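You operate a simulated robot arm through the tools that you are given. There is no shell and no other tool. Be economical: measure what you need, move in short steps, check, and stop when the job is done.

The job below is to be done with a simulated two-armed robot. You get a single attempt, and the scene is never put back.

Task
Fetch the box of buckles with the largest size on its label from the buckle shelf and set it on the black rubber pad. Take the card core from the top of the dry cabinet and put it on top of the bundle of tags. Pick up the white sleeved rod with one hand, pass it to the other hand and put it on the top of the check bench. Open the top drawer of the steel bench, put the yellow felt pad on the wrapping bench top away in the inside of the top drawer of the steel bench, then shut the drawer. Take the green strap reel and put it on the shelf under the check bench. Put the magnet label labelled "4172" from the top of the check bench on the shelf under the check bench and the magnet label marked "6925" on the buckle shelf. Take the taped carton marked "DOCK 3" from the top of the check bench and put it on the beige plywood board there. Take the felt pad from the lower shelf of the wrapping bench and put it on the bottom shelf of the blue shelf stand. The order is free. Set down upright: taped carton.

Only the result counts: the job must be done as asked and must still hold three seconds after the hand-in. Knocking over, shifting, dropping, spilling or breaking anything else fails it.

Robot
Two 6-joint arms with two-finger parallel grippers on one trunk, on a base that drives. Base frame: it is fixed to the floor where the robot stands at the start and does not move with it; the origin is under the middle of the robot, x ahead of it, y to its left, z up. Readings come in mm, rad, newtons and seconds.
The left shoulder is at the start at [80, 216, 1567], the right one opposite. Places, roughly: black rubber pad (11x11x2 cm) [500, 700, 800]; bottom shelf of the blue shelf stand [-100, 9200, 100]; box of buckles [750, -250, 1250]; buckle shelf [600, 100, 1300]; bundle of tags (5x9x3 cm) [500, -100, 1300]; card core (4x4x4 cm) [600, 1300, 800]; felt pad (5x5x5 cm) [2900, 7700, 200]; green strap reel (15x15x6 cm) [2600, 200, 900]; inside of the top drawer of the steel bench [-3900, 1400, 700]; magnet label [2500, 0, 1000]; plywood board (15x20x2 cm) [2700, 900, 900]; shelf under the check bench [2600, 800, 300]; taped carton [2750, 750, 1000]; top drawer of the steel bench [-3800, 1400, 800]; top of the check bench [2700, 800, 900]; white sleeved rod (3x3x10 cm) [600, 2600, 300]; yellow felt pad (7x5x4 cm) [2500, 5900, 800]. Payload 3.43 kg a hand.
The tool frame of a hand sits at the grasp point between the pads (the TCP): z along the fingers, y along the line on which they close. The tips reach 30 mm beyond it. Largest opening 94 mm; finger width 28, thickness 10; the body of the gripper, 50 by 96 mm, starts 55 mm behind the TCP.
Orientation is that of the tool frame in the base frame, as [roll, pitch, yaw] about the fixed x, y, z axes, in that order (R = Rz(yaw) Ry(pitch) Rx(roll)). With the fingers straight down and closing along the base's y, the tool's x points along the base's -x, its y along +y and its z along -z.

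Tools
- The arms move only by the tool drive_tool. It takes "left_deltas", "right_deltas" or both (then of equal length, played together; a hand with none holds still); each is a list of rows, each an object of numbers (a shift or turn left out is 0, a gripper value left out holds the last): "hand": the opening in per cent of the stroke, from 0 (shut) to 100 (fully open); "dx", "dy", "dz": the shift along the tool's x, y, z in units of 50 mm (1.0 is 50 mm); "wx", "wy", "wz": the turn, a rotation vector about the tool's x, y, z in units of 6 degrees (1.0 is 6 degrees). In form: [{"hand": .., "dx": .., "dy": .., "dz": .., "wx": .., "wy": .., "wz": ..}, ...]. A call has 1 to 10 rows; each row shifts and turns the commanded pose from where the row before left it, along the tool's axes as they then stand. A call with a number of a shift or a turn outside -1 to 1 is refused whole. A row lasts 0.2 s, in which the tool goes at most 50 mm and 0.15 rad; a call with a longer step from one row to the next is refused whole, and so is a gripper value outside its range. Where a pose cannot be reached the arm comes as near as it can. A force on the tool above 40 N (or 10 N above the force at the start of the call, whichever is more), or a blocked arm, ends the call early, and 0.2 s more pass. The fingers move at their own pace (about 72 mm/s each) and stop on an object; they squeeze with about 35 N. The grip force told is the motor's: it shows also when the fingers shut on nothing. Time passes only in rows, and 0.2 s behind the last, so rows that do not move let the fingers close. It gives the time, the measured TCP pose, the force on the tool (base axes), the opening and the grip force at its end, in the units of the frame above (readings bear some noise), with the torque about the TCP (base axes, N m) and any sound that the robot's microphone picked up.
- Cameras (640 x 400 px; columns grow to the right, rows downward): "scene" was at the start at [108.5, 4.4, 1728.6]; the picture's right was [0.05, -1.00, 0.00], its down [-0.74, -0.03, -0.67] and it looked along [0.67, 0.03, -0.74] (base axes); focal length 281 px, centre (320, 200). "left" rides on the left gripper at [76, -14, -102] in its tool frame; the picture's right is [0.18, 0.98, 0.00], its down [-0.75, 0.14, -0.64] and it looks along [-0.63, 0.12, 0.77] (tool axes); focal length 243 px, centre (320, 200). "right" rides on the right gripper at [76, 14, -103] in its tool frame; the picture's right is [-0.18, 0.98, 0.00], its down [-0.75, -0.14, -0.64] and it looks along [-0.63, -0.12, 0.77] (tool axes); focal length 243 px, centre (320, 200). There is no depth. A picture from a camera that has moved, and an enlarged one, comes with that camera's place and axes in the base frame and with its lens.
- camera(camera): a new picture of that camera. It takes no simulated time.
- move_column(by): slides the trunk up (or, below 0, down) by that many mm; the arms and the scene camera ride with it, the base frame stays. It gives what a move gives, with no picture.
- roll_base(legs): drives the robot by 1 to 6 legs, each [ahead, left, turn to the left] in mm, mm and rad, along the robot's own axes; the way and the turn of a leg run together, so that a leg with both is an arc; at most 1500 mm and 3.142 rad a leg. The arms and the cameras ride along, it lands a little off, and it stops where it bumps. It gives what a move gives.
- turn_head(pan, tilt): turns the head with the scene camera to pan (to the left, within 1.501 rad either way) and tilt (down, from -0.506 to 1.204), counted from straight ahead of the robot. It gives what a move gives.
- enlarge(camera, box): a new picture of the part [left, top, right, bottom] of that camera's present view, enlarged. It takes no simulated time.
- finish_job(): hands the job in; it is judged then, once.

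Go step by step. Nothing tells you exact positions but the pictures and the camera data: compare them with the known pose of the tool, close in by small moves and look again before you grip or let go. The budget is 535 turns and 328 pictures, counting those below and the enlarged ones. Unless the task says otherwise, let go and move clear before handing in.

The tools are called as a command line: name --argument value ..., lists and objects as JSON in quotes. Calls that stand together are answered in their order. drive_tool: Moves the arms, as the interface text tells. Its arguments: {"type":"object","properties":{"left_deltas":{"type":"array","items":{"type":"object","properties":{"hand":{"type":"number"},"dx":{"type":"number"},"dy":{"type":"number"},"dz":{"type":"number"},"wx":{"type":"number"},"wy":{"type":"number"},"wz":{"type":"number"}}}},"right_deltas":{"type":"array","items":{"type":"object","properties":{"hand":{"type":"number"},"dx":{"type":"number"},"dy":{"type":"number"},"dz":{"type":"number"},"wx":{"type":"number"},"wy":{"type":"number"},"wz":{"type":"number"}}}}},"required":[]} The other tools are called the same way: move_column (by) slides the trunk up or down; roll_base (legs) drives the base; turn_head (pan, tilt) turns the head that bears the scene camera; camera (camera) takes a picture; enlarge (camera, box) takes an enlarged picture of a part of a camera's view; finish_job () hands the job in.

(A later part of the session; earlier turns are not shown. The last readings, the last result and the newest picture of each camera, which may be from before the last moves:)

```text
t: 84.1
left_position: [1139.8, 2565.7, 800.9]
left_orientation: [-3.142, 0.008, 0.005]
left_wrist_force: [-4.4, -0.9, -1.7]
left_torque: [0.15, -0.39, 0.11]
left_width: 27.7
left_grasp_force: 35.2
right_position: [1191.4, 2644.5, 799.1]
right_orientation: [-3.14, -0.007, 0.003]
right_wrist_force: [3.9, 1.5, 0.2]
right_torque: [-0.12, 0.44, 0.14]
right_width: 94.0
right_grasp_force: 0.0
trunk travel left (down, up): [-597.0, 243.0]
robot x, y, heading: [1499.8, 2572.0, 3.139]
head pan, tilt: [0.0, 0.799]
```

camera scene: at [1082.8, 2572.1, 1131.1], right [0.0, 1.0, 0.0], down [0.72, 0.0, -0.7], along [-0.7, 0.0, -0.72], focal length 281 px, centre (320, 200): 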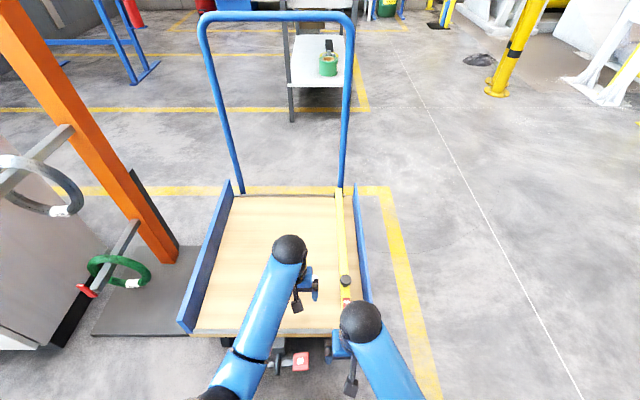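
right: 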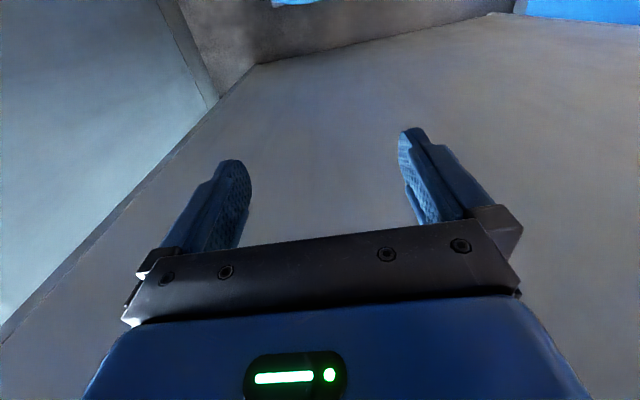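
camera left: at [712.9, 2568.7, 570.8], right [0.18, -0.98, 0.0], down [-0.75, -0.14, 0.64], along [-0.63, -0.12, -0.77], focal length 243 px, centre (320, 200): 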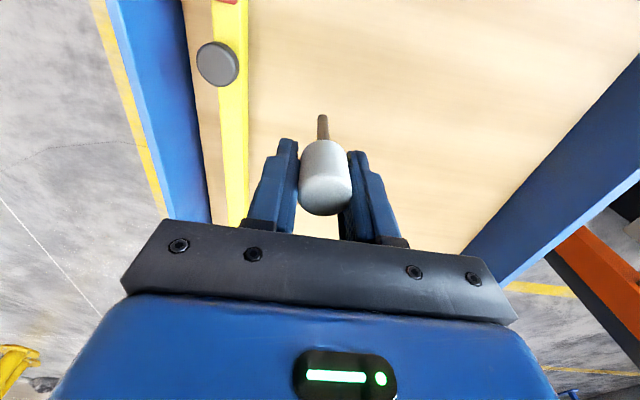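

The hands are lightly touching; I separate them first.

drive_tool --left_deltas '[{"dx": -0.6}, {"dx": -0.6, "dy": 0.5}, {"dy": 0.8}, {"dy": 0.5}, {}]'

camera --camera "scene"

camera --camera "left"

```text
t: 85.3
left_position: [1081.5, 2475.1, 801.8]
left_orientation: [-3.14, 0.009, 0.006]
left_wrist_force: [-0.8, 0.1, 0.1]
left_torque: [0.0, 0.0, 0.0]
left_width: 27.9
left_grasp_force: 35.5
right_position: [1191.3, 2645.5, 799.3]
right_orientation: [3.139, -0.005, 0.004]
right_wrist_force: [-0.3, 0.5, 0.0]
right_torque: [0.0, -0.03, 0.01]
right_width: 94.0
right_grasp_force: 0.1
trunk travel left (down, up): [-597.0, 243.0]
robot x, y, heading: [1499.7, 2570.7, 3.139]
head pan, tilt: [0.0, 0.799]
```

```text
296 pictures are left
camera scene: at [1386.6, 2571.5, 1531.2], right [0.0, 1.0, 0.0], down [0.72, 0.0, -0.7], along [-0.7, 0.0, -0.72], focal length 281 px, centre (320, 200)
```

scene: 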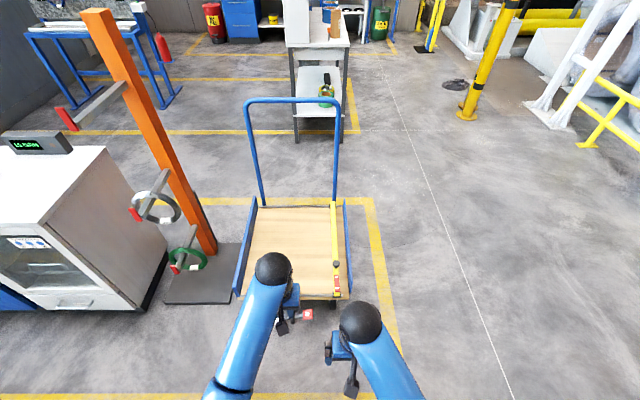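

```text
295 pictures are left
camera left: at [1157.1, 2489.9, 903.1], right [0.19, -0.98, 0.0], down [-0.75, -0.15, 0.65], along [-0.64, -0.12, -0.76], focal length 243 px, centre (320, 200)
```

left: 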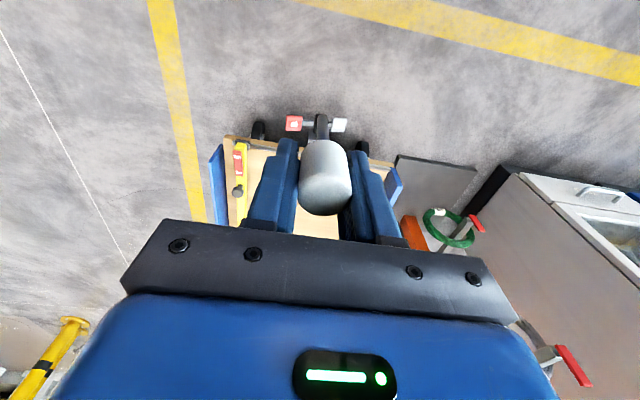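

Now I turn the right hand: yaw 90° then tilt 90° so it points to the left hand, starting with moving it outwards.

drive_tool --right_deltas '[{"dy": -0.9}, {"dy": -0.9}, {"dx": -0.9}, {"dx": -0.9}, {"wz": 1}, {"wz": 1}, {"wz": 1}, {"wz": 1}, {"wz": 1}, {"wz": 1}]'

drive_tool --right_deltas '[{"wz": 1}, {"wz": 1}, {"wz": 1}, {"wz": 1}, {"wz": 1}, {"wz": 1}, {"wz": 1}, {"wz": 1}, {"wz": 1}]'

drive_tool --right_deltas '[{"wy": 1}, {"wy": 1}, {"wy": 1}, {"wy": 1}, {"wy": 1}, {"wy": 1}, {"wy": 1}]'

```text
t: 87.5
left_position: [1080.7, 2475.2, 801.7]
left_orientation: [-3.14, 0.009, 0.006]
left_wrist_force: [-0.5, -0.3, -1.9]
left_torque: [0.0, -0.01, -0.02]
left_width: 27.5
left_grasp_force: 35.0
right_position: [1099.3, 2733.5, 798.9]
right_orientation: [3.141, -0.002, -0.627]
right_wrist_force: [-0.5, 0.0, -0.4]
right_torque: [0.02, 0.03, 0.03]
right_width: 94.1
right_grasp_force: 0.1
trunk travel left (down, up): [-597.0, 243.0]
robot x, y, heading: [1499.2, 2567.2, 3.137]
head pan, tilt: [0.0, 0.799]
```

```text
t: 89.5
left_position: [1081.2, 2476.4, 800.9]
left_orientation: [-3.14, 0.01, 0.006]
left_wrist_force: [0.1, 0.1, 0.2]
left_torque: [0.0, -0.01, -0.02]
left_width: 27.8
left_grasp_force: 34.9
right_position: [1100.0, 2733.8, 797.6]
right_orientation: [-3.14, -0.001, -1.569]
right_wrist_force: [0.2, 0.6, 0.1]
right_torque: [0.01, -0.03, 0.0]
right_width: 93.8
right_grasp_force: 0.1
trunk travel left (down, up): [-597.0, 243.0]
robot x, y, heading: [1498.6, 2568.7, 3.137]
head pan, tilt: [0.0, 0.799]
```

```text
t: 91.1
left_position: [1080.4, 2476.6, 801.2]
left_orientation: [-3.14, 0.009, 0.005]
left_wrist_force: [0.2, 0.1, -1.3]
left_torque: [0.02, 0.03, -0.02]
left_width: 27.9
left_grasp_force: 35.2
right_position: [1100.5, 2734.5, 798.1]
right_orientation: [-3.136, -0.738, -1.572]
right_wrist_force: [0.8, -0.2, 0.1]
right_torque: [-0.01, 0.01, -0.02]
right_width: 94.2
right_grasp_force: 0.0
trunk travel left (down, up): [-597.0, 243.0]
robot x, y, heading: [1499.0, 2565.2, 3.142]
head pan, tilt: [0.0, 0.799]
```

drive_tool --right_deltas '[{"wy": 1}, {"wy": 1}, {"wy": 1}, {"wy": 1}, {"wy": 1}, {"wy": 1}, {"wy": 1}, {"wy": 1}]'

camera --camera "right"

camera --camera "scene"

```text
t: 92.9
left_position: [1081.0, 2476.3, 801.1]
left_orientation: [-3.14, 0.009, 0.005]
left_wrist_force: [0.6, -0.3, -0.1]
left_torque: [0.04, 0.02, -0.01]
left_width: 27.7
left_grasp_force: 35.0
right_position: [1099.2, 2734.3, 798.3]
right_orientation: [-1.072, -1.569, 2.646]
right_wrist_force: [0.1, 0.8, -0.2]
right_torque: [-0.03, -0.01, 0.0]
right_width: 93.9
right_grasp_force: 0.1
trunk travel left (down, up): [-597.0, 243.0]
robot x, y, heading: [1496.8, 2569.1, 3.146]
head pan, tilt: [0.0, 0.799]
```

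```text
294 pictures are left
camera right: at [1084.6, 2837.7, 872.9], right [-0.98, 0.0, -0.19], down [0.14, 0.64, -0.75], along [0.12, -0.77, -0.63], focal length 243 px, centre (320, 200)
```

right: 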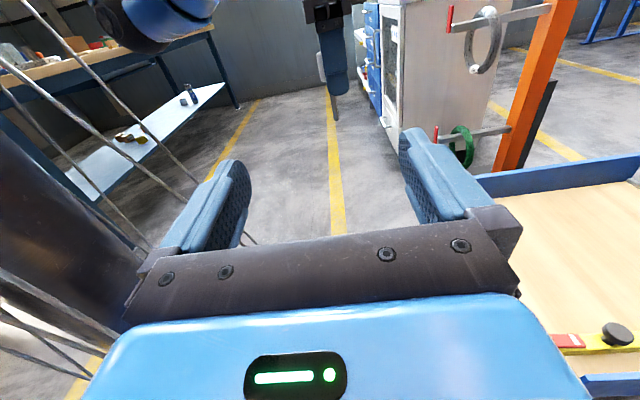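

```text
293 pictures are left
camera scene: at [1386.6, 2571.3, 1531.2], right [0.0, 1.0, 0.0], down [0.72, 0.0, -0.7], along [-0.7, 0.0, -0.72], focal length 281 px, centre (320, 200)
```

scene: 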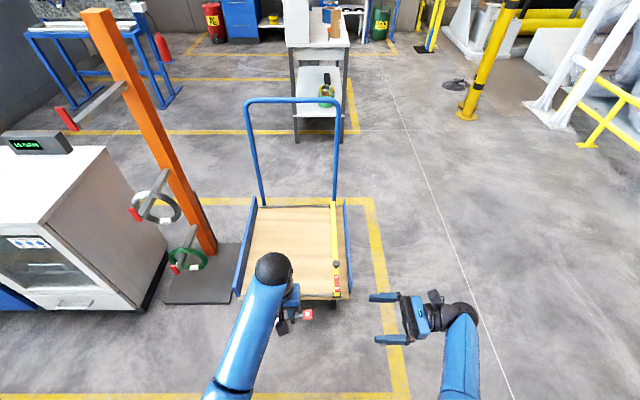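

The right hand points at the left one. I lower it to the height of the dark rod and approach partway.

drive_tool --right_deltas '[{"dx": -0.62, "dy": 0.18}, {"dx": -0.62, "dy": 0.18}, {"dz": 0.8}, {"dz": 0.8}, {"dz": 0.8}, {"dz": 0.6}, {}]'

camera --camera "right"

camera --camera "left"

```text
t: 94.5
left_position: [1080.9, 2477.1, 800.3]
left_orientation: [-3.139, 0.01, 0.007]
left_wrist_force: [0.1, -0.1, -0.5]
left_torque: [-0.02, 0.02, 0.02]
left_width: 27.6
left_grasp_force: 35.3
right_position: [1083.2, 2583.9, 736.6]
right_orientation: [-1.385, -1.567, 2.96]
right_wrist_force: [0.1, -1.2, 0.0]
right_torque: [-0.02, 0.02, -0.02]
right_width: 93.9
right_grasp_force: 0.1
trunk travel left (down, up): [-597.0, 243.0]
robot x, y, heading: [1500.7, 2566.6, 3.136]
head pan, tilt: [0.0, 0.799]
```

```text
292 pictures are left
camera right: at [1067.2, 2687.9, 811.1], right [-0.98, 0.0, -0.19], down [0.14, 0.64, -0.75], along [0.12, -0.77, -0.63], focal length 243 px, centre (320, 200)
```

right: 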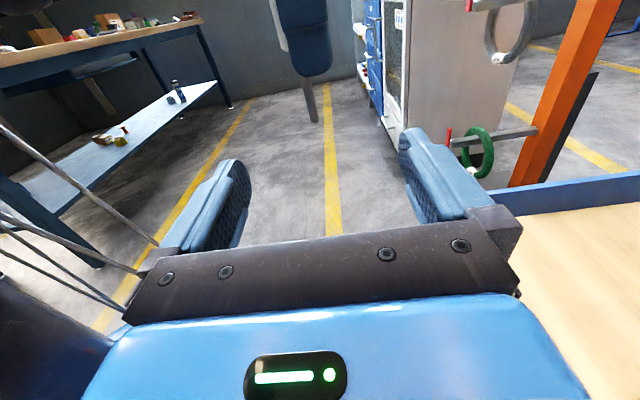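

```text
291 pictures are left
camera left: at [1157.3, 2490.2, 903.1], right [0.19, -0.98, 0.0], down [-0.75, -0.15, 0.65], along [-0.64, -0.12, -0.76], focal length 243 px, centre (320, 200)
```

left: 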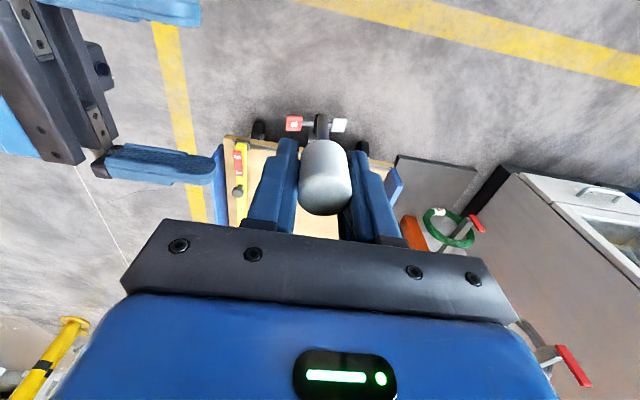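

Rod tip sits around z≈728, x≈1087. Adjust and continue approaching.

drive_tool --right_deltas '[{"dx": 0.13, "dy": -0.1, "dz": 0.5}, {"dz": 0.6}, {}]'

camera --camera "right"

```text
t: 95.3
left_position: [1080.2, 2476.7, 801.6]
left_orientation: [-3.139, 0.009, 0.006]
left_wrist_force: [0.6, -0.4, -1.2]
left_torque: [0.03, 0.04, 0.02]
left_width: 27.2
left_grasp_force: 35.0
right_position: [1087.8, 2528.1, 743.0]
right_orientation: [-1.37, -1.567, 2.945]
right_wrist_force: [0.1, -0.5, 0.3]
right_torque: [0.04, 0.03, 0.01]
right_width: 94.2
right_grasp_force: 0.1
trunk travel left (down, up): [-597.0, 243.0]
robot x, y, heading: [1496.8, 2570.5, 3.141]
head pan, tilt: [0.0, 0.799]
```

```text
290 pictures are left
camera right: at [1072.6, 2632.0, 817.8], right [-0.98, 0.0, -0.19], down [0.14, 0.64, -0.75], along [0.12, -0.77, -0.63], focal length 243 px, centre (320, 200)
```

right: 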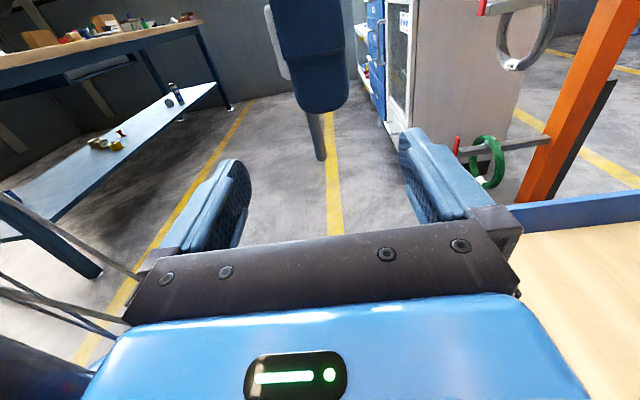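

Aligned. Advance so the rod lies near the fingertips and close the right hand.

drive_tool --right_deltas '[{"dz": 0.66}, {}]'

camera --camera "right"

```text
t: 95.9
left_position: [1079.9, 2475.6, 802.7]
left_orientation: [-3.141, 0.01, 0.006]
left_wrist_force: [1.0, 0.0, 0.2]
left_torque: [0.0, 0.03, -0.02]
left_width: 27.5
left_grasp_force: 34.7
right_position: [1089.2, 2496.1, 743.1]
right_orientation: [-1.327, -1.565, 2.9]
right_wrist_force: [-0.9, 0.2, 0.4]
right_torque: [0.01, -0.01, 0.02]
right_width: 94.3
right_grasp_force: 0.1
trunk travel left (down, up): [-597.0, 243.0]
robot x, y, heading: [1498.0, 2569.5, 3.136]
head pan, tilt: [0.0, 0.799]
```

```text
289 pictures are left
camera right: at [1072.7, 2599.2, 817.3], right [-0.98, 0.0, -0.19], down [0.14, 0.64, -0.75], along [0.12, -0.77, -0.63], focal length 243 px, centre (320, 200)
```

right: 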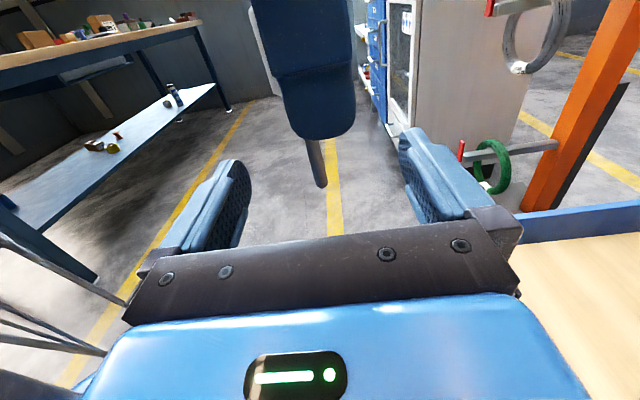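

drive_tool --right_deltas '[{"dz": 0.12}, {"hand": 0}, {}, {}, {}, {}, {}]'

camera --camera "right"

```text
t: 97.5
left_position: [1080.2, 2474.4, 801.0]
left_orientation: [-3.14, 0.01, 0.005]
left_wrist_force: [-7.7, -0.1, -4.3]
left_torque: [0.0, -0.16, 0.0]
left_width: 27.3
left_grasp_force: 35.2
right_position: [1089.0, 2490.9, 742.9]
right_orientation: [-1.336, -1.565, 2.913]
right_wrist_force: [8.1, 0.4, 2.8]
right_torque: [-0.07, 0.61, 0.08]
right_width: 6.6
right_grasp_force: 34.7
trunk travel left (down, up): [-597.0, 243.0]
robot x, y, heading: [1497.7, 2566.3, 3.139]
head pan, tilt: [0.0, 0.799]
```

```text
288 pictures are left
camera right: at [1073.2, 2593.1, 817.6], right [-0.98, -0.01, -0.19], down [0.14, 0.64, -0.75], along [0.13, -0.77, -0.63], focal length 243 px, centre (320, 200)
```

right: 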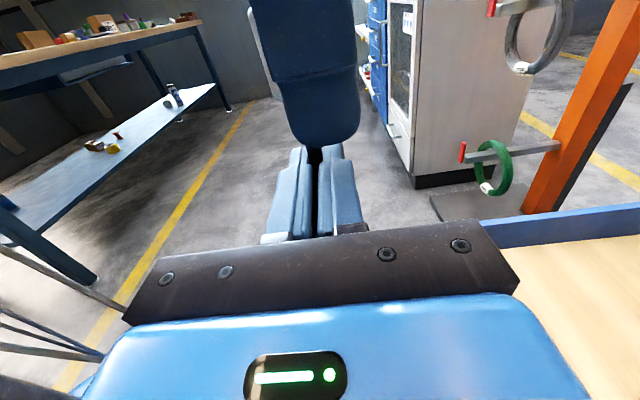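

Both hold it; now release with the left and withdraw it forward.

drive_tool --left_deltas '[{"hand": 60}, {}, {}, {"dx": -0.6}, {"dx": -0.8}, {"dx": -0.8}, {}]'

camera --camera "right"

```text
t: 99.1
left_position: [969.9, 2475.0, 802.6]
left_orientation: [-3.139, 0.009, 0.005]
left_wrist_force: [0.4, 0.4, 0.9]
left_torque: [0.0, 0.0, -0.02]
left_width: 56.5
left_grasp_force: 0.0
right_position: [1088.8, 2490.7, 744.2]
right_orientation: [-1.419, -1.565, 2.991]
right_wrist_force: [0.3, 0.4, -0.2]
right_torque: [-0.03, 0.0, 0.03]
right_width: 6.7
right_grasp_force: 35.4
trunk travel left (down, up): [-597.0, 243.0]
robot x, y, heading: [1496.7, 2568.4, 3.139]
head pan, tilt: [0.0, 0.799]
```

```text
287 pictures are left
camera right: at [1073.3, 2593.1, 817.8], right [-0.98, 0.0, -0.19], down [0.14, 0.64, -0.75], along [0.12, -0.77, -0.63], focal length 243 px, centre (320, 200)
```

right: 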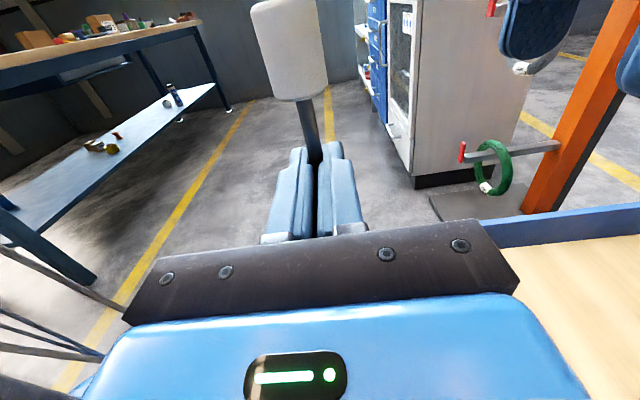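

The rod is in the right hand. Retreat it and turn it tool-down, with the left arm drawn back.

drive_tool --left_deltas '[{}, {}, {}, {}, {"dx": 0.8, "dy": 0.4}, {"dx": 0.8, "dy": 0.4}, {}, {}, {}]' --right_deltas '[{"dz": -0.9}, {"dz": -0.9}, {"dz": -0.9}, {"dz": -0.9}, {"dx": 0.9}, {"wy": -1}, {"wy": -1}, {"wy": -1}, {"wy": -1}]'

drive_tool --right_deltas '[{"wy": -1}, {"wy": -1}, {"wy": -1}, {"wy": -1}, {"wy": -1}, {"wy": -1}, {"wy": -1}, {"wy": -1}, {"wy": -1}, {"wy": -1}]'

drive_tool --right_deltas '[{"wy": -1}, {"dx": -0.5, "dy": -0.5}, {}]'

camera --camera "right"

```text
t: 101.1
left_position: [1050.1, 2434.7, 803.3]
left_orientation: [-3.141, 0.011, 0.006]
left_wrist_force: [0.5, -0.5, 0.3]
left_torque: [0.03, -0.01, 0.02]
left_width: 56.5
left_grasp_force: 0.1
right_position: [1087.9, 2668.7, 787.9]
right_orientation: [-3.129, -1.151, -1.58]
right_wrist_force: [-0.2, 0.5, -1.1]
right_torque: [0.0, -0.02, 0.0]
right_width: 6.5
right_grasp_force: 34.8
trunk travel left (down, up): [-597.0, 243.0]
robot x, y, heading: [1498.2, 2569.5, 3.135]
head pan, tilt: [0.0, 0.799]
```

```text
t: 103.3
left_position: [1049.7, 2435.9, 800.7]
left_orientation: [-3.138, 0.009, 0.005]
left_wrist_force: [-0.5, 0.3, 0.0]
left_torque: [0.0, -0.03, 0.0]
left_width: 56.6
left_grasp_force: 0.1
right_position: [1087.8, 2670.8, 789.3]
right_orientation: [-3.134, -0.105, -1.567]
right_wrist_force: [0.0, 0.5, 0.0]
right_torque: [0.02, -0.02, 0.0]
right_width: 6.9
right_grasp_force: 34.7
trunk travel left (down, up): [-597.0, 243.0]
robot x, y, heading: [1498.3, 2569.2, 3.138]
head pan, tilt: [0.0, 0.799]
```

```text
t: 104.1
left_position: [1048.9, 2436.3, 802.2]
left_orientation: [-3.141, 0.009, 0.005]
left_wrist_force: [0.0, 0.3, 0.0]
left_torque: [0.0, -0.01, 0.0]
left_width: 56.4
left_grasp_force: 0.0
right_position: [1111.7, 2695.0, 788.0]
right_orientation: [-3.136, 0.0, -1.567]
right_wrist_force: [-0.1, 0.3, -1.1]
right_torque: [0.03, 0.01, -0.02]
right_width: 7.0
right_grasp_force: 34.8
trunk travel left (down, up): [-597.0, 243.0]
robot x, y, heading: [1501.0, 2570.9, 3.137]
head pan, tilt: [0.0, 0.799]
```

```text
286 pictures are left
camera right: at [1096.8, 2620.3, 888.8], right [-0.98, 0.18, -0.01], down [0.13, 0.75, 0.64], along [0.12, 0.63, -0.77], focal length 243 px, centre (320, 200)
```

right: 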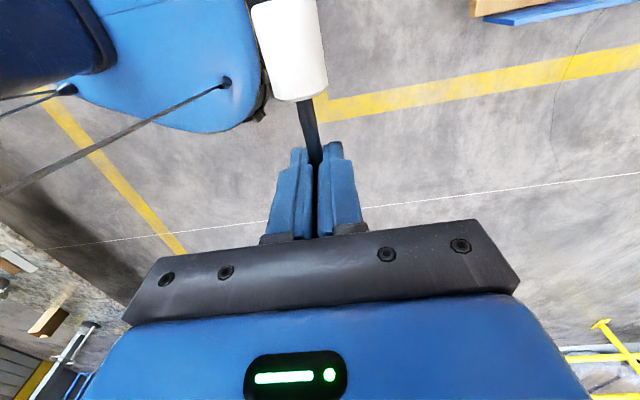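

Rod lies horizontally in the right hand. Next I raise the trunk and go to the dry cabinet for the card core with the left hand.

move_column --by 230

roll_base --legs '[[0, 1100, 0]]'

turn_head --pan 0.1 --tilt 0.6

camera --camera "scene"

```text
t: 106.5
left_position: [1049.4, 2434.9, 1032.8]
left_orientation: [-3.139, 0.008, 0.005]
left_wrist_force: [0.1, 0.3, 0.7]
left_torque: [0.01, -0.03, -0.02]
left_width: 56.1
left_grasp_force: 0.1
right_position: [1112.2, 2695.1, 1018.2]
right_orientation: [-3.135, 0.001, -1.568]
right_wrist_force: [0.5, -0.6, -0.3]
right_torque: [0.07, 0.01, 0.01]
right_width: 6.8
right_grasp_force: 35.2
trunk travel left (down, up): [-827.0, 13.0]
robot x, y, heading: [1503.7, 2572.8, 3.135]
head pan, tilt: [0.0, 0.799]
```

```text
t: 112.1
left_position: [1051.3, 1339.2, 1033.6]
left_orientation: [3.141, 0.008, 0.013]
left_wrist_force: [0.7, 0.6, -0.5]
left_torque: [0.0, -0.04, 0.0]
left_width: 56.4
left_grasp_force: 0.0
right_position: [1112.3, 1598.6, 1019.1]
right_orientation: [-3.137, -0.003, -1.557]
right_wrist_force: [-0.1, 0.0, -0.4]
right_torque: [0.0, -0.02, 0.03]
right_width: 6.7
right_grasp_force: 35.1
trunk travel left (down, up): [-827.0, 13.0]
robot x, y, heading: [1501.9, 1477.4, -3.136]
head pan, tilt: [0.0, 0.799]
```

```text
t: 112.9
left_position: [1051.8, 1337.7, 1032.5]
left_orientation: [-3.14, 0.01, 0.015]
left_wrist_force: [-0.7, 0.6, 0.2]
left_torque: [-0.03, 0.01, 0.01]
left_width: 56.4
left_grasp_force: 0.1
right_position: [1111.7, 1598.1, 1018.4]
right_orientation: [-3.137, 0.001, -1.558]
right_wrist_force: [0.4, -0.3, -0.5]
right_torque: [0.02, 0.01, -0.03]
right_width: 6.6
right_grasp_force: 35.3
trunk travel left (down, up): [-827.0, 13.0]
robot x, y, heading: [1497.5, 1478.4, -3.135]
head pan, tilt: [0.099, 0.6]
```

```text
285 pictures are left
camera scene: at [1380.4, 1467.7, 1778.0], right [-0.1, 0.99, 0.0], down [0.56, 0.06, -0.82], along [-0.82, -0.09, -0.57], focal length 281 px, centre (320, 200)
```

scene: 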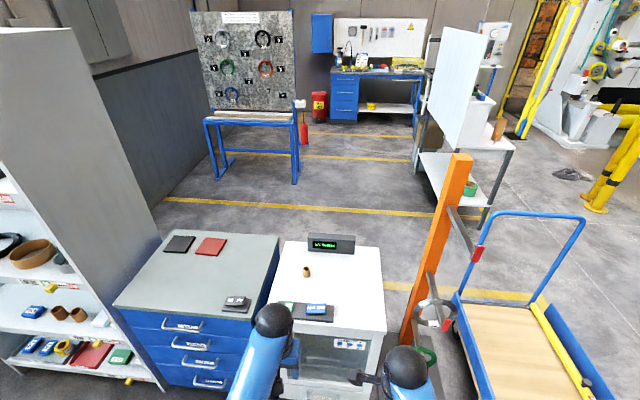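

I see the buckle shelf's open side, the core at about (565,1314), and a post hook reaching out near (807,1815,1237). I keep clear of it by shifting left while driving forward.

roll_base --legs '[[0, 95, -0.006], [350, 0, 0]]'

turn_head --pan 0 --tilt 0.9

camera --camera "scene"

camera --camera "left"

```text
t: 115.8
left_position: [706.0, 1245.5, 1033.6]
left_orientation: [-3.14, 0.012, 0.01]
left_wrist_force: [-0.3, -0.3, 0.1]
left_torque: [0.02, 0.04, 0.03]
left_width: 56.4
left_grasp_force: 0.1
right_position: [767.9, 1505.0, 1019.2]
right_orientation: [-3.139, 0.001, -1.561]
right_wrist_force: [0.0, 0.0, -0.2]
right_torque: [0.06, 0.03, -0.01]
right_width: 6.6
right_grasp_force: 34.4
trunk travel left (down, up): [-827.0, 13.0]
robot x, y, heading: [1156.2, 1381.2, -3.142]
head pan, tilt: [0.099, 0.6]
```

```text
t: 116.6
left_position: [705.2, 1245.0, 1033.2]
left_orientation: [-3.139, 0.01, 0.01]
left_wrist_force: [0.1, 0.7, 0.2]
left_torque: [-0.01, 0.02, 0.0]
left_width: 56.3
left_grasp_force: 0.0
right_position: [766.5, 1506.0, 1018.0]
right_orientation: [-3.137, 0.0, -1.562]
right_wrist_force: [0.0, -0.3, -0.6]
right_torque: [0.03, 0.01, 0.0]
right_width: 6.7
right_grasp_force: 35.0
trunk travel left (down, up): [-827.0, 13.0]
robot x, y, heading: [1151.8, 1384.9, -3.148]
head pan, tilt: [0.0, 0.901]
```

```text
284 pictures are left
camera scene: at [1046.7, 1382.8, 1753.3], right [0.0, 1.0, 0.0], down [0.78, 0.0, -0.62], along [-0.62, 0.0, -0.78], focal length 281 px, centre (320, 200)
```

scene: 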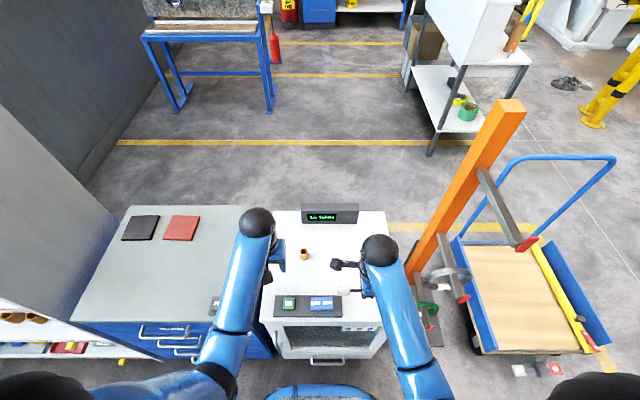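

```text
283 pictures are left
camera left: at [781.9, 1260.0, 1134.8], right [0.19, -0.98, 0.0], down [-0.75, -0.15, 0.65], along [-0.64, -0.12, -0.76], focal length 243 px, centre (320, 200)
```

left: 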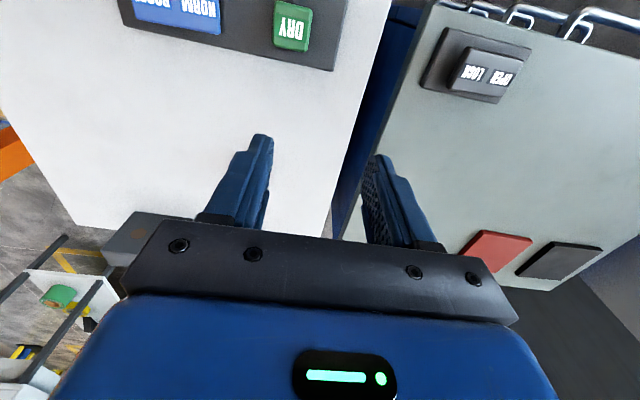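

Core is at about (575,1322), cabinet top z≈830. Move the left hand over it.

drive_tool --left_deltas '[{"dx": -0.65, "dy": -0.38, "dz": 0.3, "hand": 70}, {"dx": -0.65, "dy": -0.38, "dz": 0.3}, {"dx": -0.65, "dy": -0.38, "dz": 0.3}, {"dx": -0.65, "dy": -0.38, "dz": 0.3}, {}]'

camera --camera "left"

```text
t: 117.8
left_position: [572.8, 1320.7, 972.9]
left_orientation: [-3.141, 0.009, 0.011]
left_wrist_force: [-0.4, 0.5, 0.3]
left_torque: [0.03, -0.01, -0.03]
left_width: 65.6
left_grasp_force: 0.1
right_position: [765.0, 1505.5, 1018.3]
right_orientation: [-3.137, 0.001, -1.562]
right_wrist_force: [0.3, -0.5, -0.1]
right_torque: [0.0, -0.04, 0.02]
right_width: 6.9
right_grasp_force: 34.8
trunk travel left (down, up): [-827.0, 13.0]
robot x, y, heading: [1151.7, 1380.2, -3.143]
head pan, tilt: [0.0, 0.901]
```

```text
282 pictures are left
camera left: at [650.4, 1335.1, 1075.6], right [0.19, -0.98, 0.0], down [-0.75, -0.15, 0.65], along [-0.64, -0.12, -0.76], focal length 243 px, centre (320, 200)
```

left: 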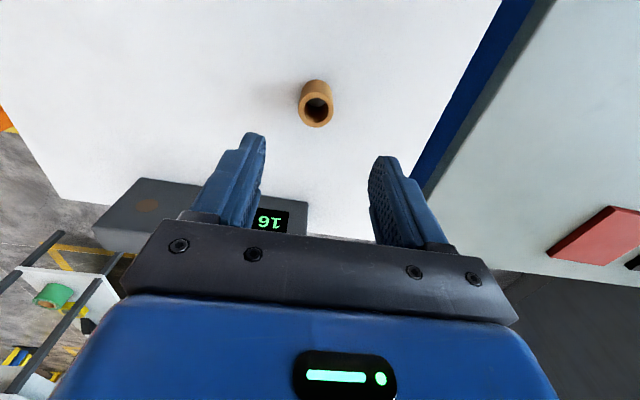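

Core is right below. Descend to z≈880 and look again.

drive_tool --left_deltas '[{"dz": 0.9}, {"dz": 0.96, "dy": -0.05}, {}]'

camera --camera "left"

```text
t: 118.6
left_position: [573.8, 1324.2, 880.7]
left_orientation: [-3.14, 0.012, 0.011]
left_wrist_force: [-0.7, -0.6, 0.0]
left_torque: [0.03, 0.02, -0.02]
left_width: 65.7
left_grasp_force: 0.1
right_position: [766.6, 1506.5, 1018.2]
right_orientation: [-3.136, 0.0, -1.562]
right_wrist_force: [0.2, -0.5, -1.1]
right_torque: [0.06, 0.04, 0.0]
right_width: 6.5
right_grasp_force: 34.6
trunk travel left (down, up): [-827.0, 13.0]
robot x, y, heading: [1156.6, 1383.7, -3.143]
head pan, tilt: [0.0, 0.901]
```

```text
281 pictures are left
camera left: at [649.8, 1337.6, 981.9], right [0.19, -0.98, 0.0], down [-0.75, -0.15, 0.65], along [-0.64, -0.12, -0.76], focal length 243 px, centre (320, 200)
```

left: 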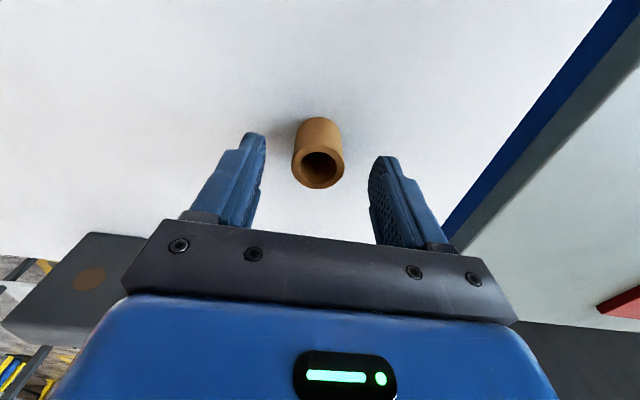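

Core is 40 tall on a top at z≈820. Descend to z≈857 and grip.

drive_tool --left_deltas '[{"dz": 0.48}, {"hand": 0}, {}, {}, {}, {}]'

camera --camera "left"

```text
t: 120.0
left_position: [573.0, 1323.6, 856.5]
left_orientation: [-3.14, 0.007, 0.01]
left_wrist_force: [1.0, -1.1, 0.7]
left_torque: [-0.01, 0.0, -0.01]
left_width: 29.1
left_grasp_force: 34.7
right_position: [766.3, 1505.1, 1018.4]
right_orientation: [-3.137, 0.001, -1.563]
right_wrist_force: [0.0, -0.1, -0.5]
right_torque: [0.02, 0.02, -0.01]
right_width: 6.7
right_grasp_force: 34.8
trunk travel left (down, up): [-827.0, 13.0]
robot x, y, heading: [1152.7, 1380.3, -3.138]
head pan, tilt: [0.0, 0.901]
```

```text
280 pictures are left
camera left: at [649.8, 1337.4, 958.8], right [0.19, -0.98, 0.0], down [-0.75, -0.15, 0.65], along [-0.64, -0.12, -0.76], focal length 243 px, centre (320, 200)
```

left: 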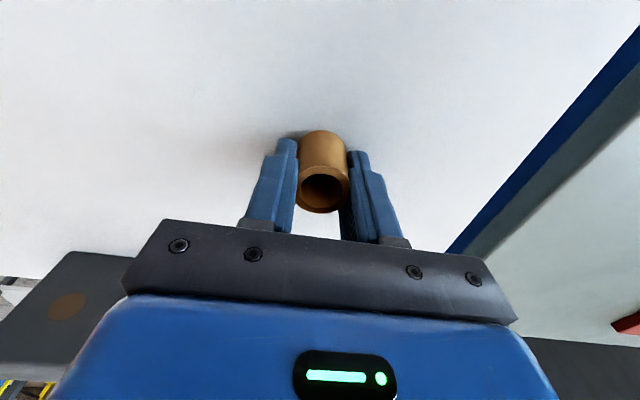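

Core gripped. Lift, retract, and back away; then look at the buckle shelf.

drive_tool --left_deltas '[{"dz": -0.8}, {"dz": -0.8}, {"dz": -0.8}, {"dx": 0.9}, {"dx": 0.9}]'

roll_base --legs '[[-550, 0, 0], [0, 900, 0]]'

turn_head --pan 0.3 --tilt 0.4

camera --camera "scene"

```text
t: 121.2
left_position: [665.1, 1323.0, 976.5]
left_orientation: [-3.138, 0.013, 0.009]
left_wrist_force: [0.5, -0.3, 0.1]
left_torque: [0.02, -0.01, -0.01]
left_width: 29.3
left_grasp_force: 34.4
right_position: [768.9, 1505.9, 1019.7]
right_orientation: [-3.137, -0.001, -1.562]
right_wrist_force: [0.0, -0.5, -1.0]
right_torque: [0.05, 0.0, -0.01]
right_width: 6.8
right_grasp_force: 35.4
trunk travel left (down, up): [-827.0, 13.0]
robot x, y, heading: [1153.3, 1381.3, -3.14]
head pan, tilt: [0.0, 0.901]
```

```text
t: 128.7
left_position: [1216.6, 436.5, 975.8]
left_orientation: [-3.142, 0.008, 0.008]
left_wrist_force: [-0.5, -0.4, -1.0]
left_torque: [-0.03, -0.02, -0.01]
left_width: 29.0
left_grasp_force: 35.2
right_position: [1318.2, 618.5, 1018.0]
right_orientation: [-3.137, -0.001, -1.561]
right_wrist_force: [0.2, -0.1, -0.9]
right_torque: [0.03, 0.03, 0.02]
right_width: 6.9
right_grasp_force: 34.7
trunk travel left (down, up): [-827.0, 13.0]
robot x, y, heading: [1706.6, 492.7, -3.144]
head pan, tilt: [0.0, 0.901]
```

```text
t: 129.6
left_position: [1215.6, 434.6, 975.5]
left_orientation: [-3.14, 0.009, 0.009]
left_wrist_force: [0.2, -0.1, -0.3]
left_torque: [-0.01, 0.03, 0.04]
left_width: 28.8
left_grasp_force: 35.0
right_position: [1319.0, 616.7, 1018.1]
right_orientation: [-3.135, 0.0, -1.562]
right_wrist_force: [-0.3, 0.8, -0.8]
right_torque: [0.05, 0.01, 0.02]
right_width: 6.8
right_grasp_force: 34.7
trunk travel left (down, up): [-827.0, 13.0]
robot x, y, heading: [1708.2, 490.3, -3.138]
head pan, tilt: [0.3, 0.4]
```

```text
279 pictures are left
camera scene: at [1586.0, 466.0, 1796.2], right [-0.3, 0.96, 0.0], down [0.37, 0.12, -0.92], along [-0.88, -0.27, -0.39], focal length 281 px, centre (320, 200)
```

scene: 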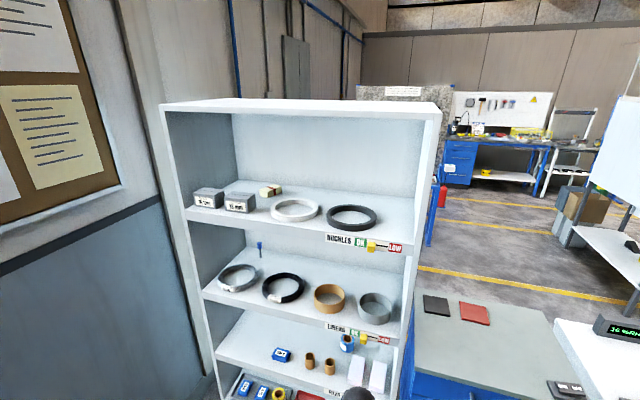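

Shelf "BUCKLES" holds two boxes, the tag bundle and rings. Enlarging it.

enlarge --camera "scene" --box '[160, 150, 420, 270]'

enlarge --camera "scene" --box '[180, 175, 300, 235]'

```text
2.46 times, centred on (290, 210) of scene
camera zoom: at [1586.0, 466.0, 1796.2], right [-0.3, 0.96, 0.0], down [0.37, 0.12, -0.92], along [-0.88, -0.27, -0.39], focal length 692 px, centre (394, 175)
```

zoom: 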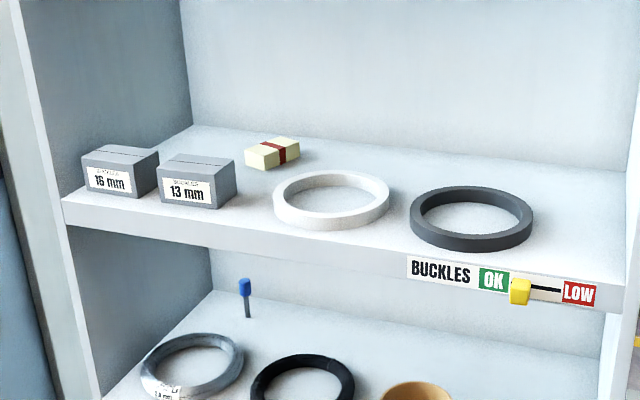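

```text
5.33 times, centred on (240, 205) of scene
camera zoom: at [1586.0, 466.0, 1796.2], right [-0.3, 0.96, 0.0], down [0.37, 0.12, -0.92], along [-0.88, -0.27, -0.39], focal length 1500 px, centre (747, 173)
```

zoom: 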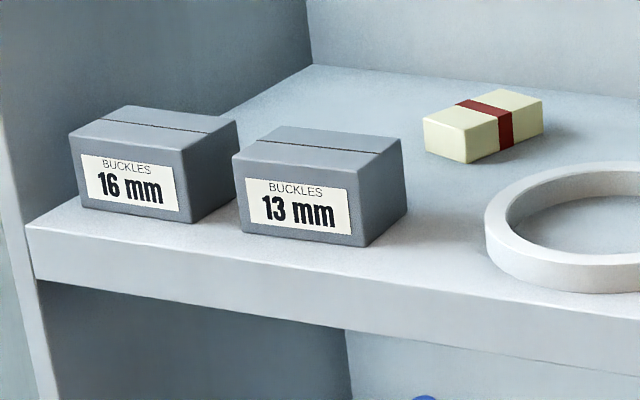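

The 16 mm box (far left) is the largest. First I turn round to the check bench to set down the rod.

roll_base --legs '[[100, 0, 0], [0, 0, 3.14]]'

turn_head --pan 0.15 --tilt 0.5

camera --camera "scene"

```text
t: 138.0
left_position: [2097.6, 529.5, 975.3]
left_orientation: [-3.14, 0.008, 3.108]
left_wrist_force: [0.1, 0.3, -0.4]
left_torque: [0.02, 0.01, 0.02]
left_width: 29.0
left_grasp_force: 35.6
right_position: [1987.0, 352.4, 1018.3]
right_orientation: [-3.137, 0.001, 1.538]
right_wrist_force: [-0.8, -0.2, 0.2]
right_torque: [-0.05, 0.02, 0.02]
right_width: 6.6
right_grasp_force: 35.1
trunk travel left (down, up): [-827.0, 13.0]
robot x, y, heading: [1604.5, 494.1, -0.042]
head pan, tilt: [0.3, 0.4]
```

```text
t: 138.7
left_position: [2096.2, 530.9, 974.8]
left_orientation: [-3.139, 0.009, 3.107]
left_wrist_force: [-0.1, -0.9, -0.3]
left_torque: [0.0, 0.0, 0.0]
left_width: 28.9
left_grasp_force: 35.5
right_position: [1987.0, 352.8, 1018.1]
right_orientation: [-3.138, -0.001, 1.537]
right_wrist_force: [-0.9, -0.2, 0.1]
right_torque: [-0.02, -0.01, 0.04]
right_width: 6.6
right_grasp_force: 35.4
trunk travel left (down, up): [-827.0, 13.0]
robot x, y, heading: [1607.1, 492.4, -0.039]
head pan, tilt: [0.15, 0.499]
```

```text
276 pictures are left
camera scene: at [1725.7, 502.4, 1787.2], right [0.11, -0.99, 0.0], down [-0.48, -0.05, -0.88], along [0.87, 0.1, -0.48], focal length 281 px, centre (320, 200)
```

scene: 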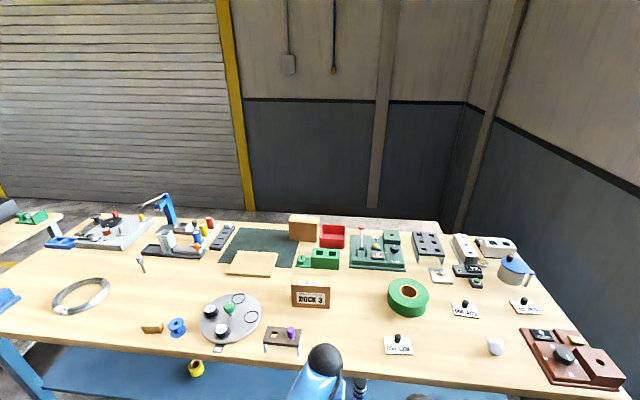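

The check bench shows the DOCK 3 carton, plywood board, green reel and several magnet labels. Enlarge to read them.

enlarge --camera "scene" --box '[375, 255, 555, 365]'

enlarge --camera "scene" --box '[190, 205, 350, 355]'

```text
3.56 times, centred on (465, 310) of scene
camera zoom: at [1725.7, 502.4, 1787.2], right [0.11, -0.99, 0.0], down [-0.48, -0.05, -0.88], along [0.87, 0.1, -0.48], focal length 1000 px, centre (-196, -191)
```

zoom: 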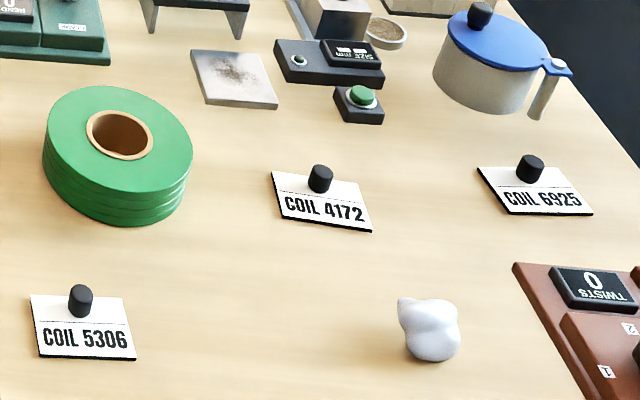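

```text
2.67 times, centred on (270, 280) of scene
camera zoom: at [1725.7, 502.4, 1787.2], right [0.11, -0.99, 0.0], down [-0.48, -0.05, -0.88], along [0.87, 0.1, -0.48], focal length 750 px, centre (453, -13)
```

zoom: 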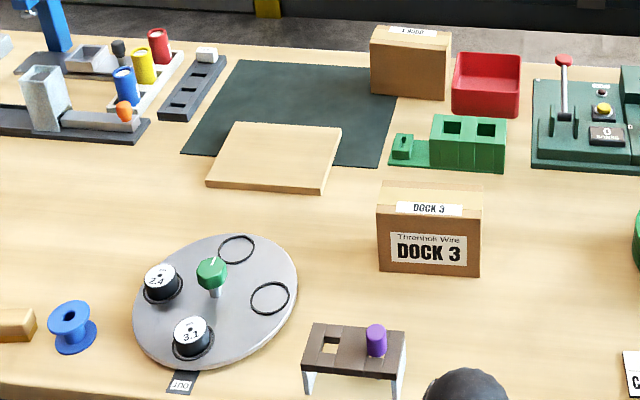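

Labels: 4172 at ≈(2497,51), 6925 at ≈(2534,-177). I'll put the rod in the free gap near (2290,500); first retract the left hand, then drive up.

drive_tool --left_deltas '[{"dx": 0.9}, {"dx": 0.9}, {"dx": 0.9}, {}]'

roll_base --legs '[[195, 95, 0.04]]'

turn_head --pan -0.1 --tilt 0.8

camera --camera "scene"

camera --camera "right"

```text
t: 139.7
left_position: [1961.5, 534.3, 974.0]
left_orientation: [-3.14, 0.008, 3.109]
left_wrist_force: [-0.1, 0.7, 0.7]
left_torque: [0.01, 0.01, -0.03]
left_width: 29.1
left_grasp_force: 33.9
right_position: [1987.3, 352.7, 1018.1]
right_orientation: [-3.136, 0.001, 1.538]
right_wrist_force: [-0.9, 0.0, -1.2]
right_torque: [-0.01, 0.0, -0.01]
right_width: 6.6
right_grasp_force: 34.8
trunk travel left (down, up): [-827.0, 13.0]
robot x, y, heading: [1601.2, 495.8, -0.041]
head pan, tilt: [0.15, 0.499]
```

```text
t: 141.4
left_position: [2154.6, 636.8, 976.2]
left_orientation: [3.141, 0.012, -3.133]
left_wrist_force: [-1.0, 0.6, -0.3]
left_torque: [0.01, -0.04, 0.0]
left_width: 28.8
left_grasp_force: 34.9
right_position: [2187.5, 456.8, 1019.1]
right_orientation: [-3.14, -0.003, 1.578]
right_wrist_force: [-0.1, -0.9, -1.1]
right_torque: [-0.02, -0.03, -0.01]
right_width: 6.3
right_grasp_force: 35.1
trunk travel left (down, up): [-827.0, 13.0]
robot x, y, heading: [1805.7, 585.2, -0.0]
head pan, tilt: [0.15, 0.499]
```

```text
t: 142.2
left_position: [2158.3, 638.7, 974.5]
left_orientation: [-3.141, 0.009, -3.134]
left_wrist_force: [0.3, -0.2, -0.2]
left_torque: [0.03, 0.01, 0.0]
left_width: 29.1
left_grasp_force: 35.0
right_position: [2190.7, 458.2, 1017.8]
right_orientation: [-3.136, -0.001, 1.578]
right_wrist_force: [0.7, -0.8, -0.8]
right_torque: [0.02, 0.01, -0.04]
right_width: 6.7
right_grasp_force: 34.9
trunk travel left (down, up): [-827.0, 13.0]
robot x, y, heading: [1799.8, 583.8, -0.002]
head pan, tilt: [-0.099, 0.799]
```

```text
273 pictures are left
camera scene: at [1914.2, 575.9, 1761.3], right [-0.1, -0.99, 0.0], down [-0.71, 0.07, -0.7], along [0.69, -0.07, -0.72], focal length 281 px, centre (320, 200)
```

scene: 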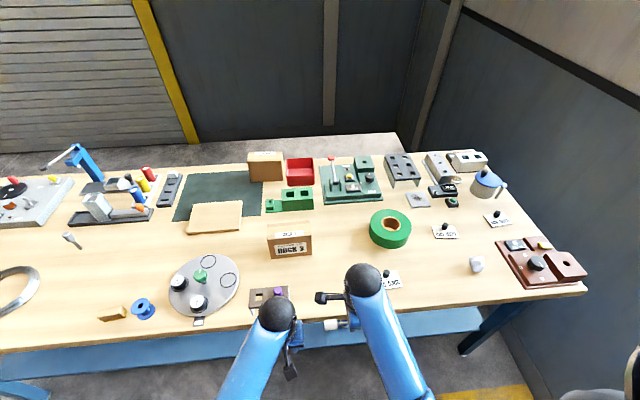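

```text
272 pictures are left
camera right: at [2203.9, 535.7, 1118.6], right [0.98, -0.18, -0.01], down [-0.13, -0.75, 0.64], along [-0.12, -0.63, -0.77], focal length 243 px, centre (320, 200)
```

right: 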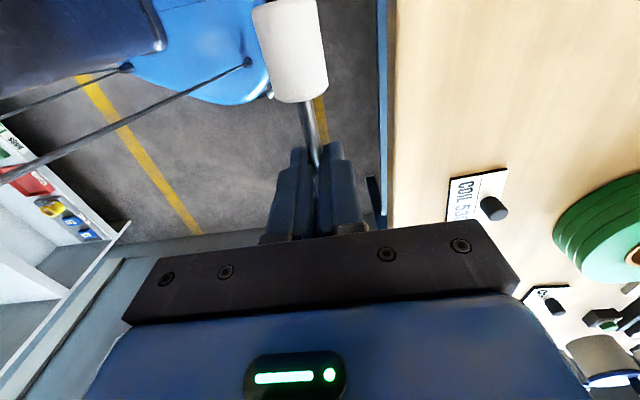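

Bench edge is x≈2250. Move the rod over (2320,460) and down to z≈965.

drive_tool --right_deltas '[{"dy": 0.85}, {"dy": 0.85}, {"dy": 0.9}, {"dz": 0.55}, {"dz": 0.5}, {}]'

camera --camera "right"

camera --camera "scene"

```text
t: 143.6
left_position: [2159.0, 639.0, 974.1]
left_orientation: [-3.139, 0.009, -3.136]
left_wrist_force: [-0.2, -0.3, -0.5]
left_torque: [-0.03, 0.05, -0.03]
left_width: 28.8
left_grasp_force: 34.4
right_position: [2321.6, 459.7, 963.7]
right_orientation: [-3.134, 0.002, 1.577]
right_wrist_force: [0.0, 0.5, -0.6]
right_torque: [0.03, -0.02, -0.02]
right_width: 6.7
right_grasp_force: 34.9
trunk travel left (down, up): [-827.0, 13.0]
robot x, y, heading: [1802.7, 582.2, -0.003]
head pan, tilt: [-0.099, 0.799]
```

```text
271 pictures are left
camera right: at [2334.7, 537.0, 1064.6], right [0.98, -0.18, -0.01], down [-0.13, -0.75, 0.64], along [-0.12, -0.63, -0.77], focal length 243 px, centre (320, 200)
```

right: 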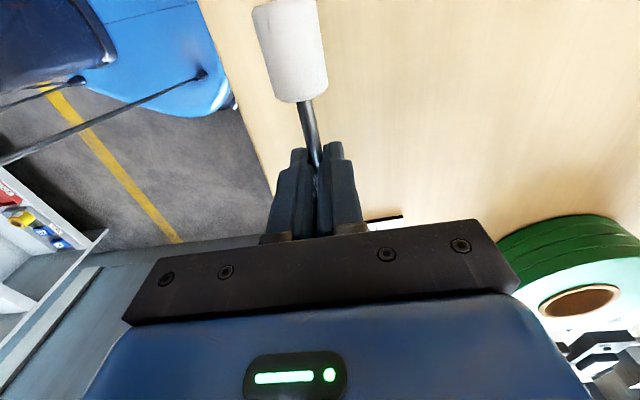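

```text
270 pictures are left
camera scene: at [1915.2, 576.2, 1761.1], right [-0.1, -0.99, 0.0], down [-0.71, 0.07, -0.7], along [0.69, -0.07, -0.72], focal length 281 px, centre (320, 200)
```

scene: 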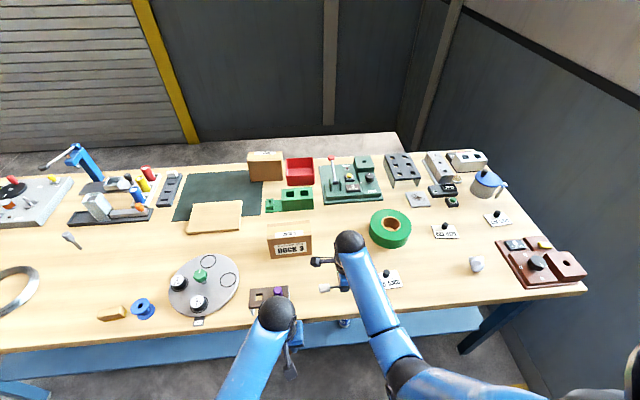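

Lower the rod slowly to contact.

drive_tool --right_deltas '[{"dz": 0.2}, {"dz": 0.1}, {"dz": 0.1}, {}]'

camera --camera "right"

```text
t: 144.6
left_position: [2158.5, 638.4, 974.2]
left_orientation: [-3.138, 0.008, -3.133]
left_wrist_force: [-0.6, 0.1, 0.1]
left_torque: [0.01, 0.0, 0.01]
left_width: 28.9
left_grasp_force: 35.2
right_position: [2318.9, 458.4, 945.4]
right_orientation: [-3.136, -0.001, 1.578]
right_wrist_force: [0.2, 0.2, -0.9]
right_torque: [-0.01, 0.04, -0.01]
right_width: 6.4
right_grasp_force: 35.3
trunk travel left (down, up): [-827.0, 13.0]
robot x, y, heading: [1806.2, 581.9, -0.006]
head pan, tilt: [-0.099, 0.799]
```

```text
269 pictures are left
camera right: at [2333.6, 536.2, 1045.2], right [0.98, -0.18, -0.01], down [-0.13, -0.75, 0.64], along [-0.12, -0.63, -0.77], focal length 243 px, centre (320, 200)
```

right: 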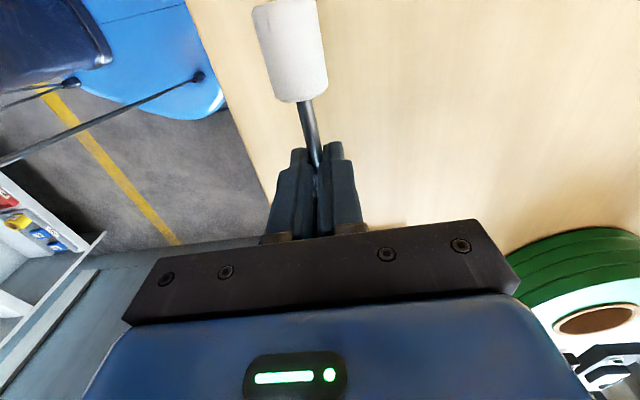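

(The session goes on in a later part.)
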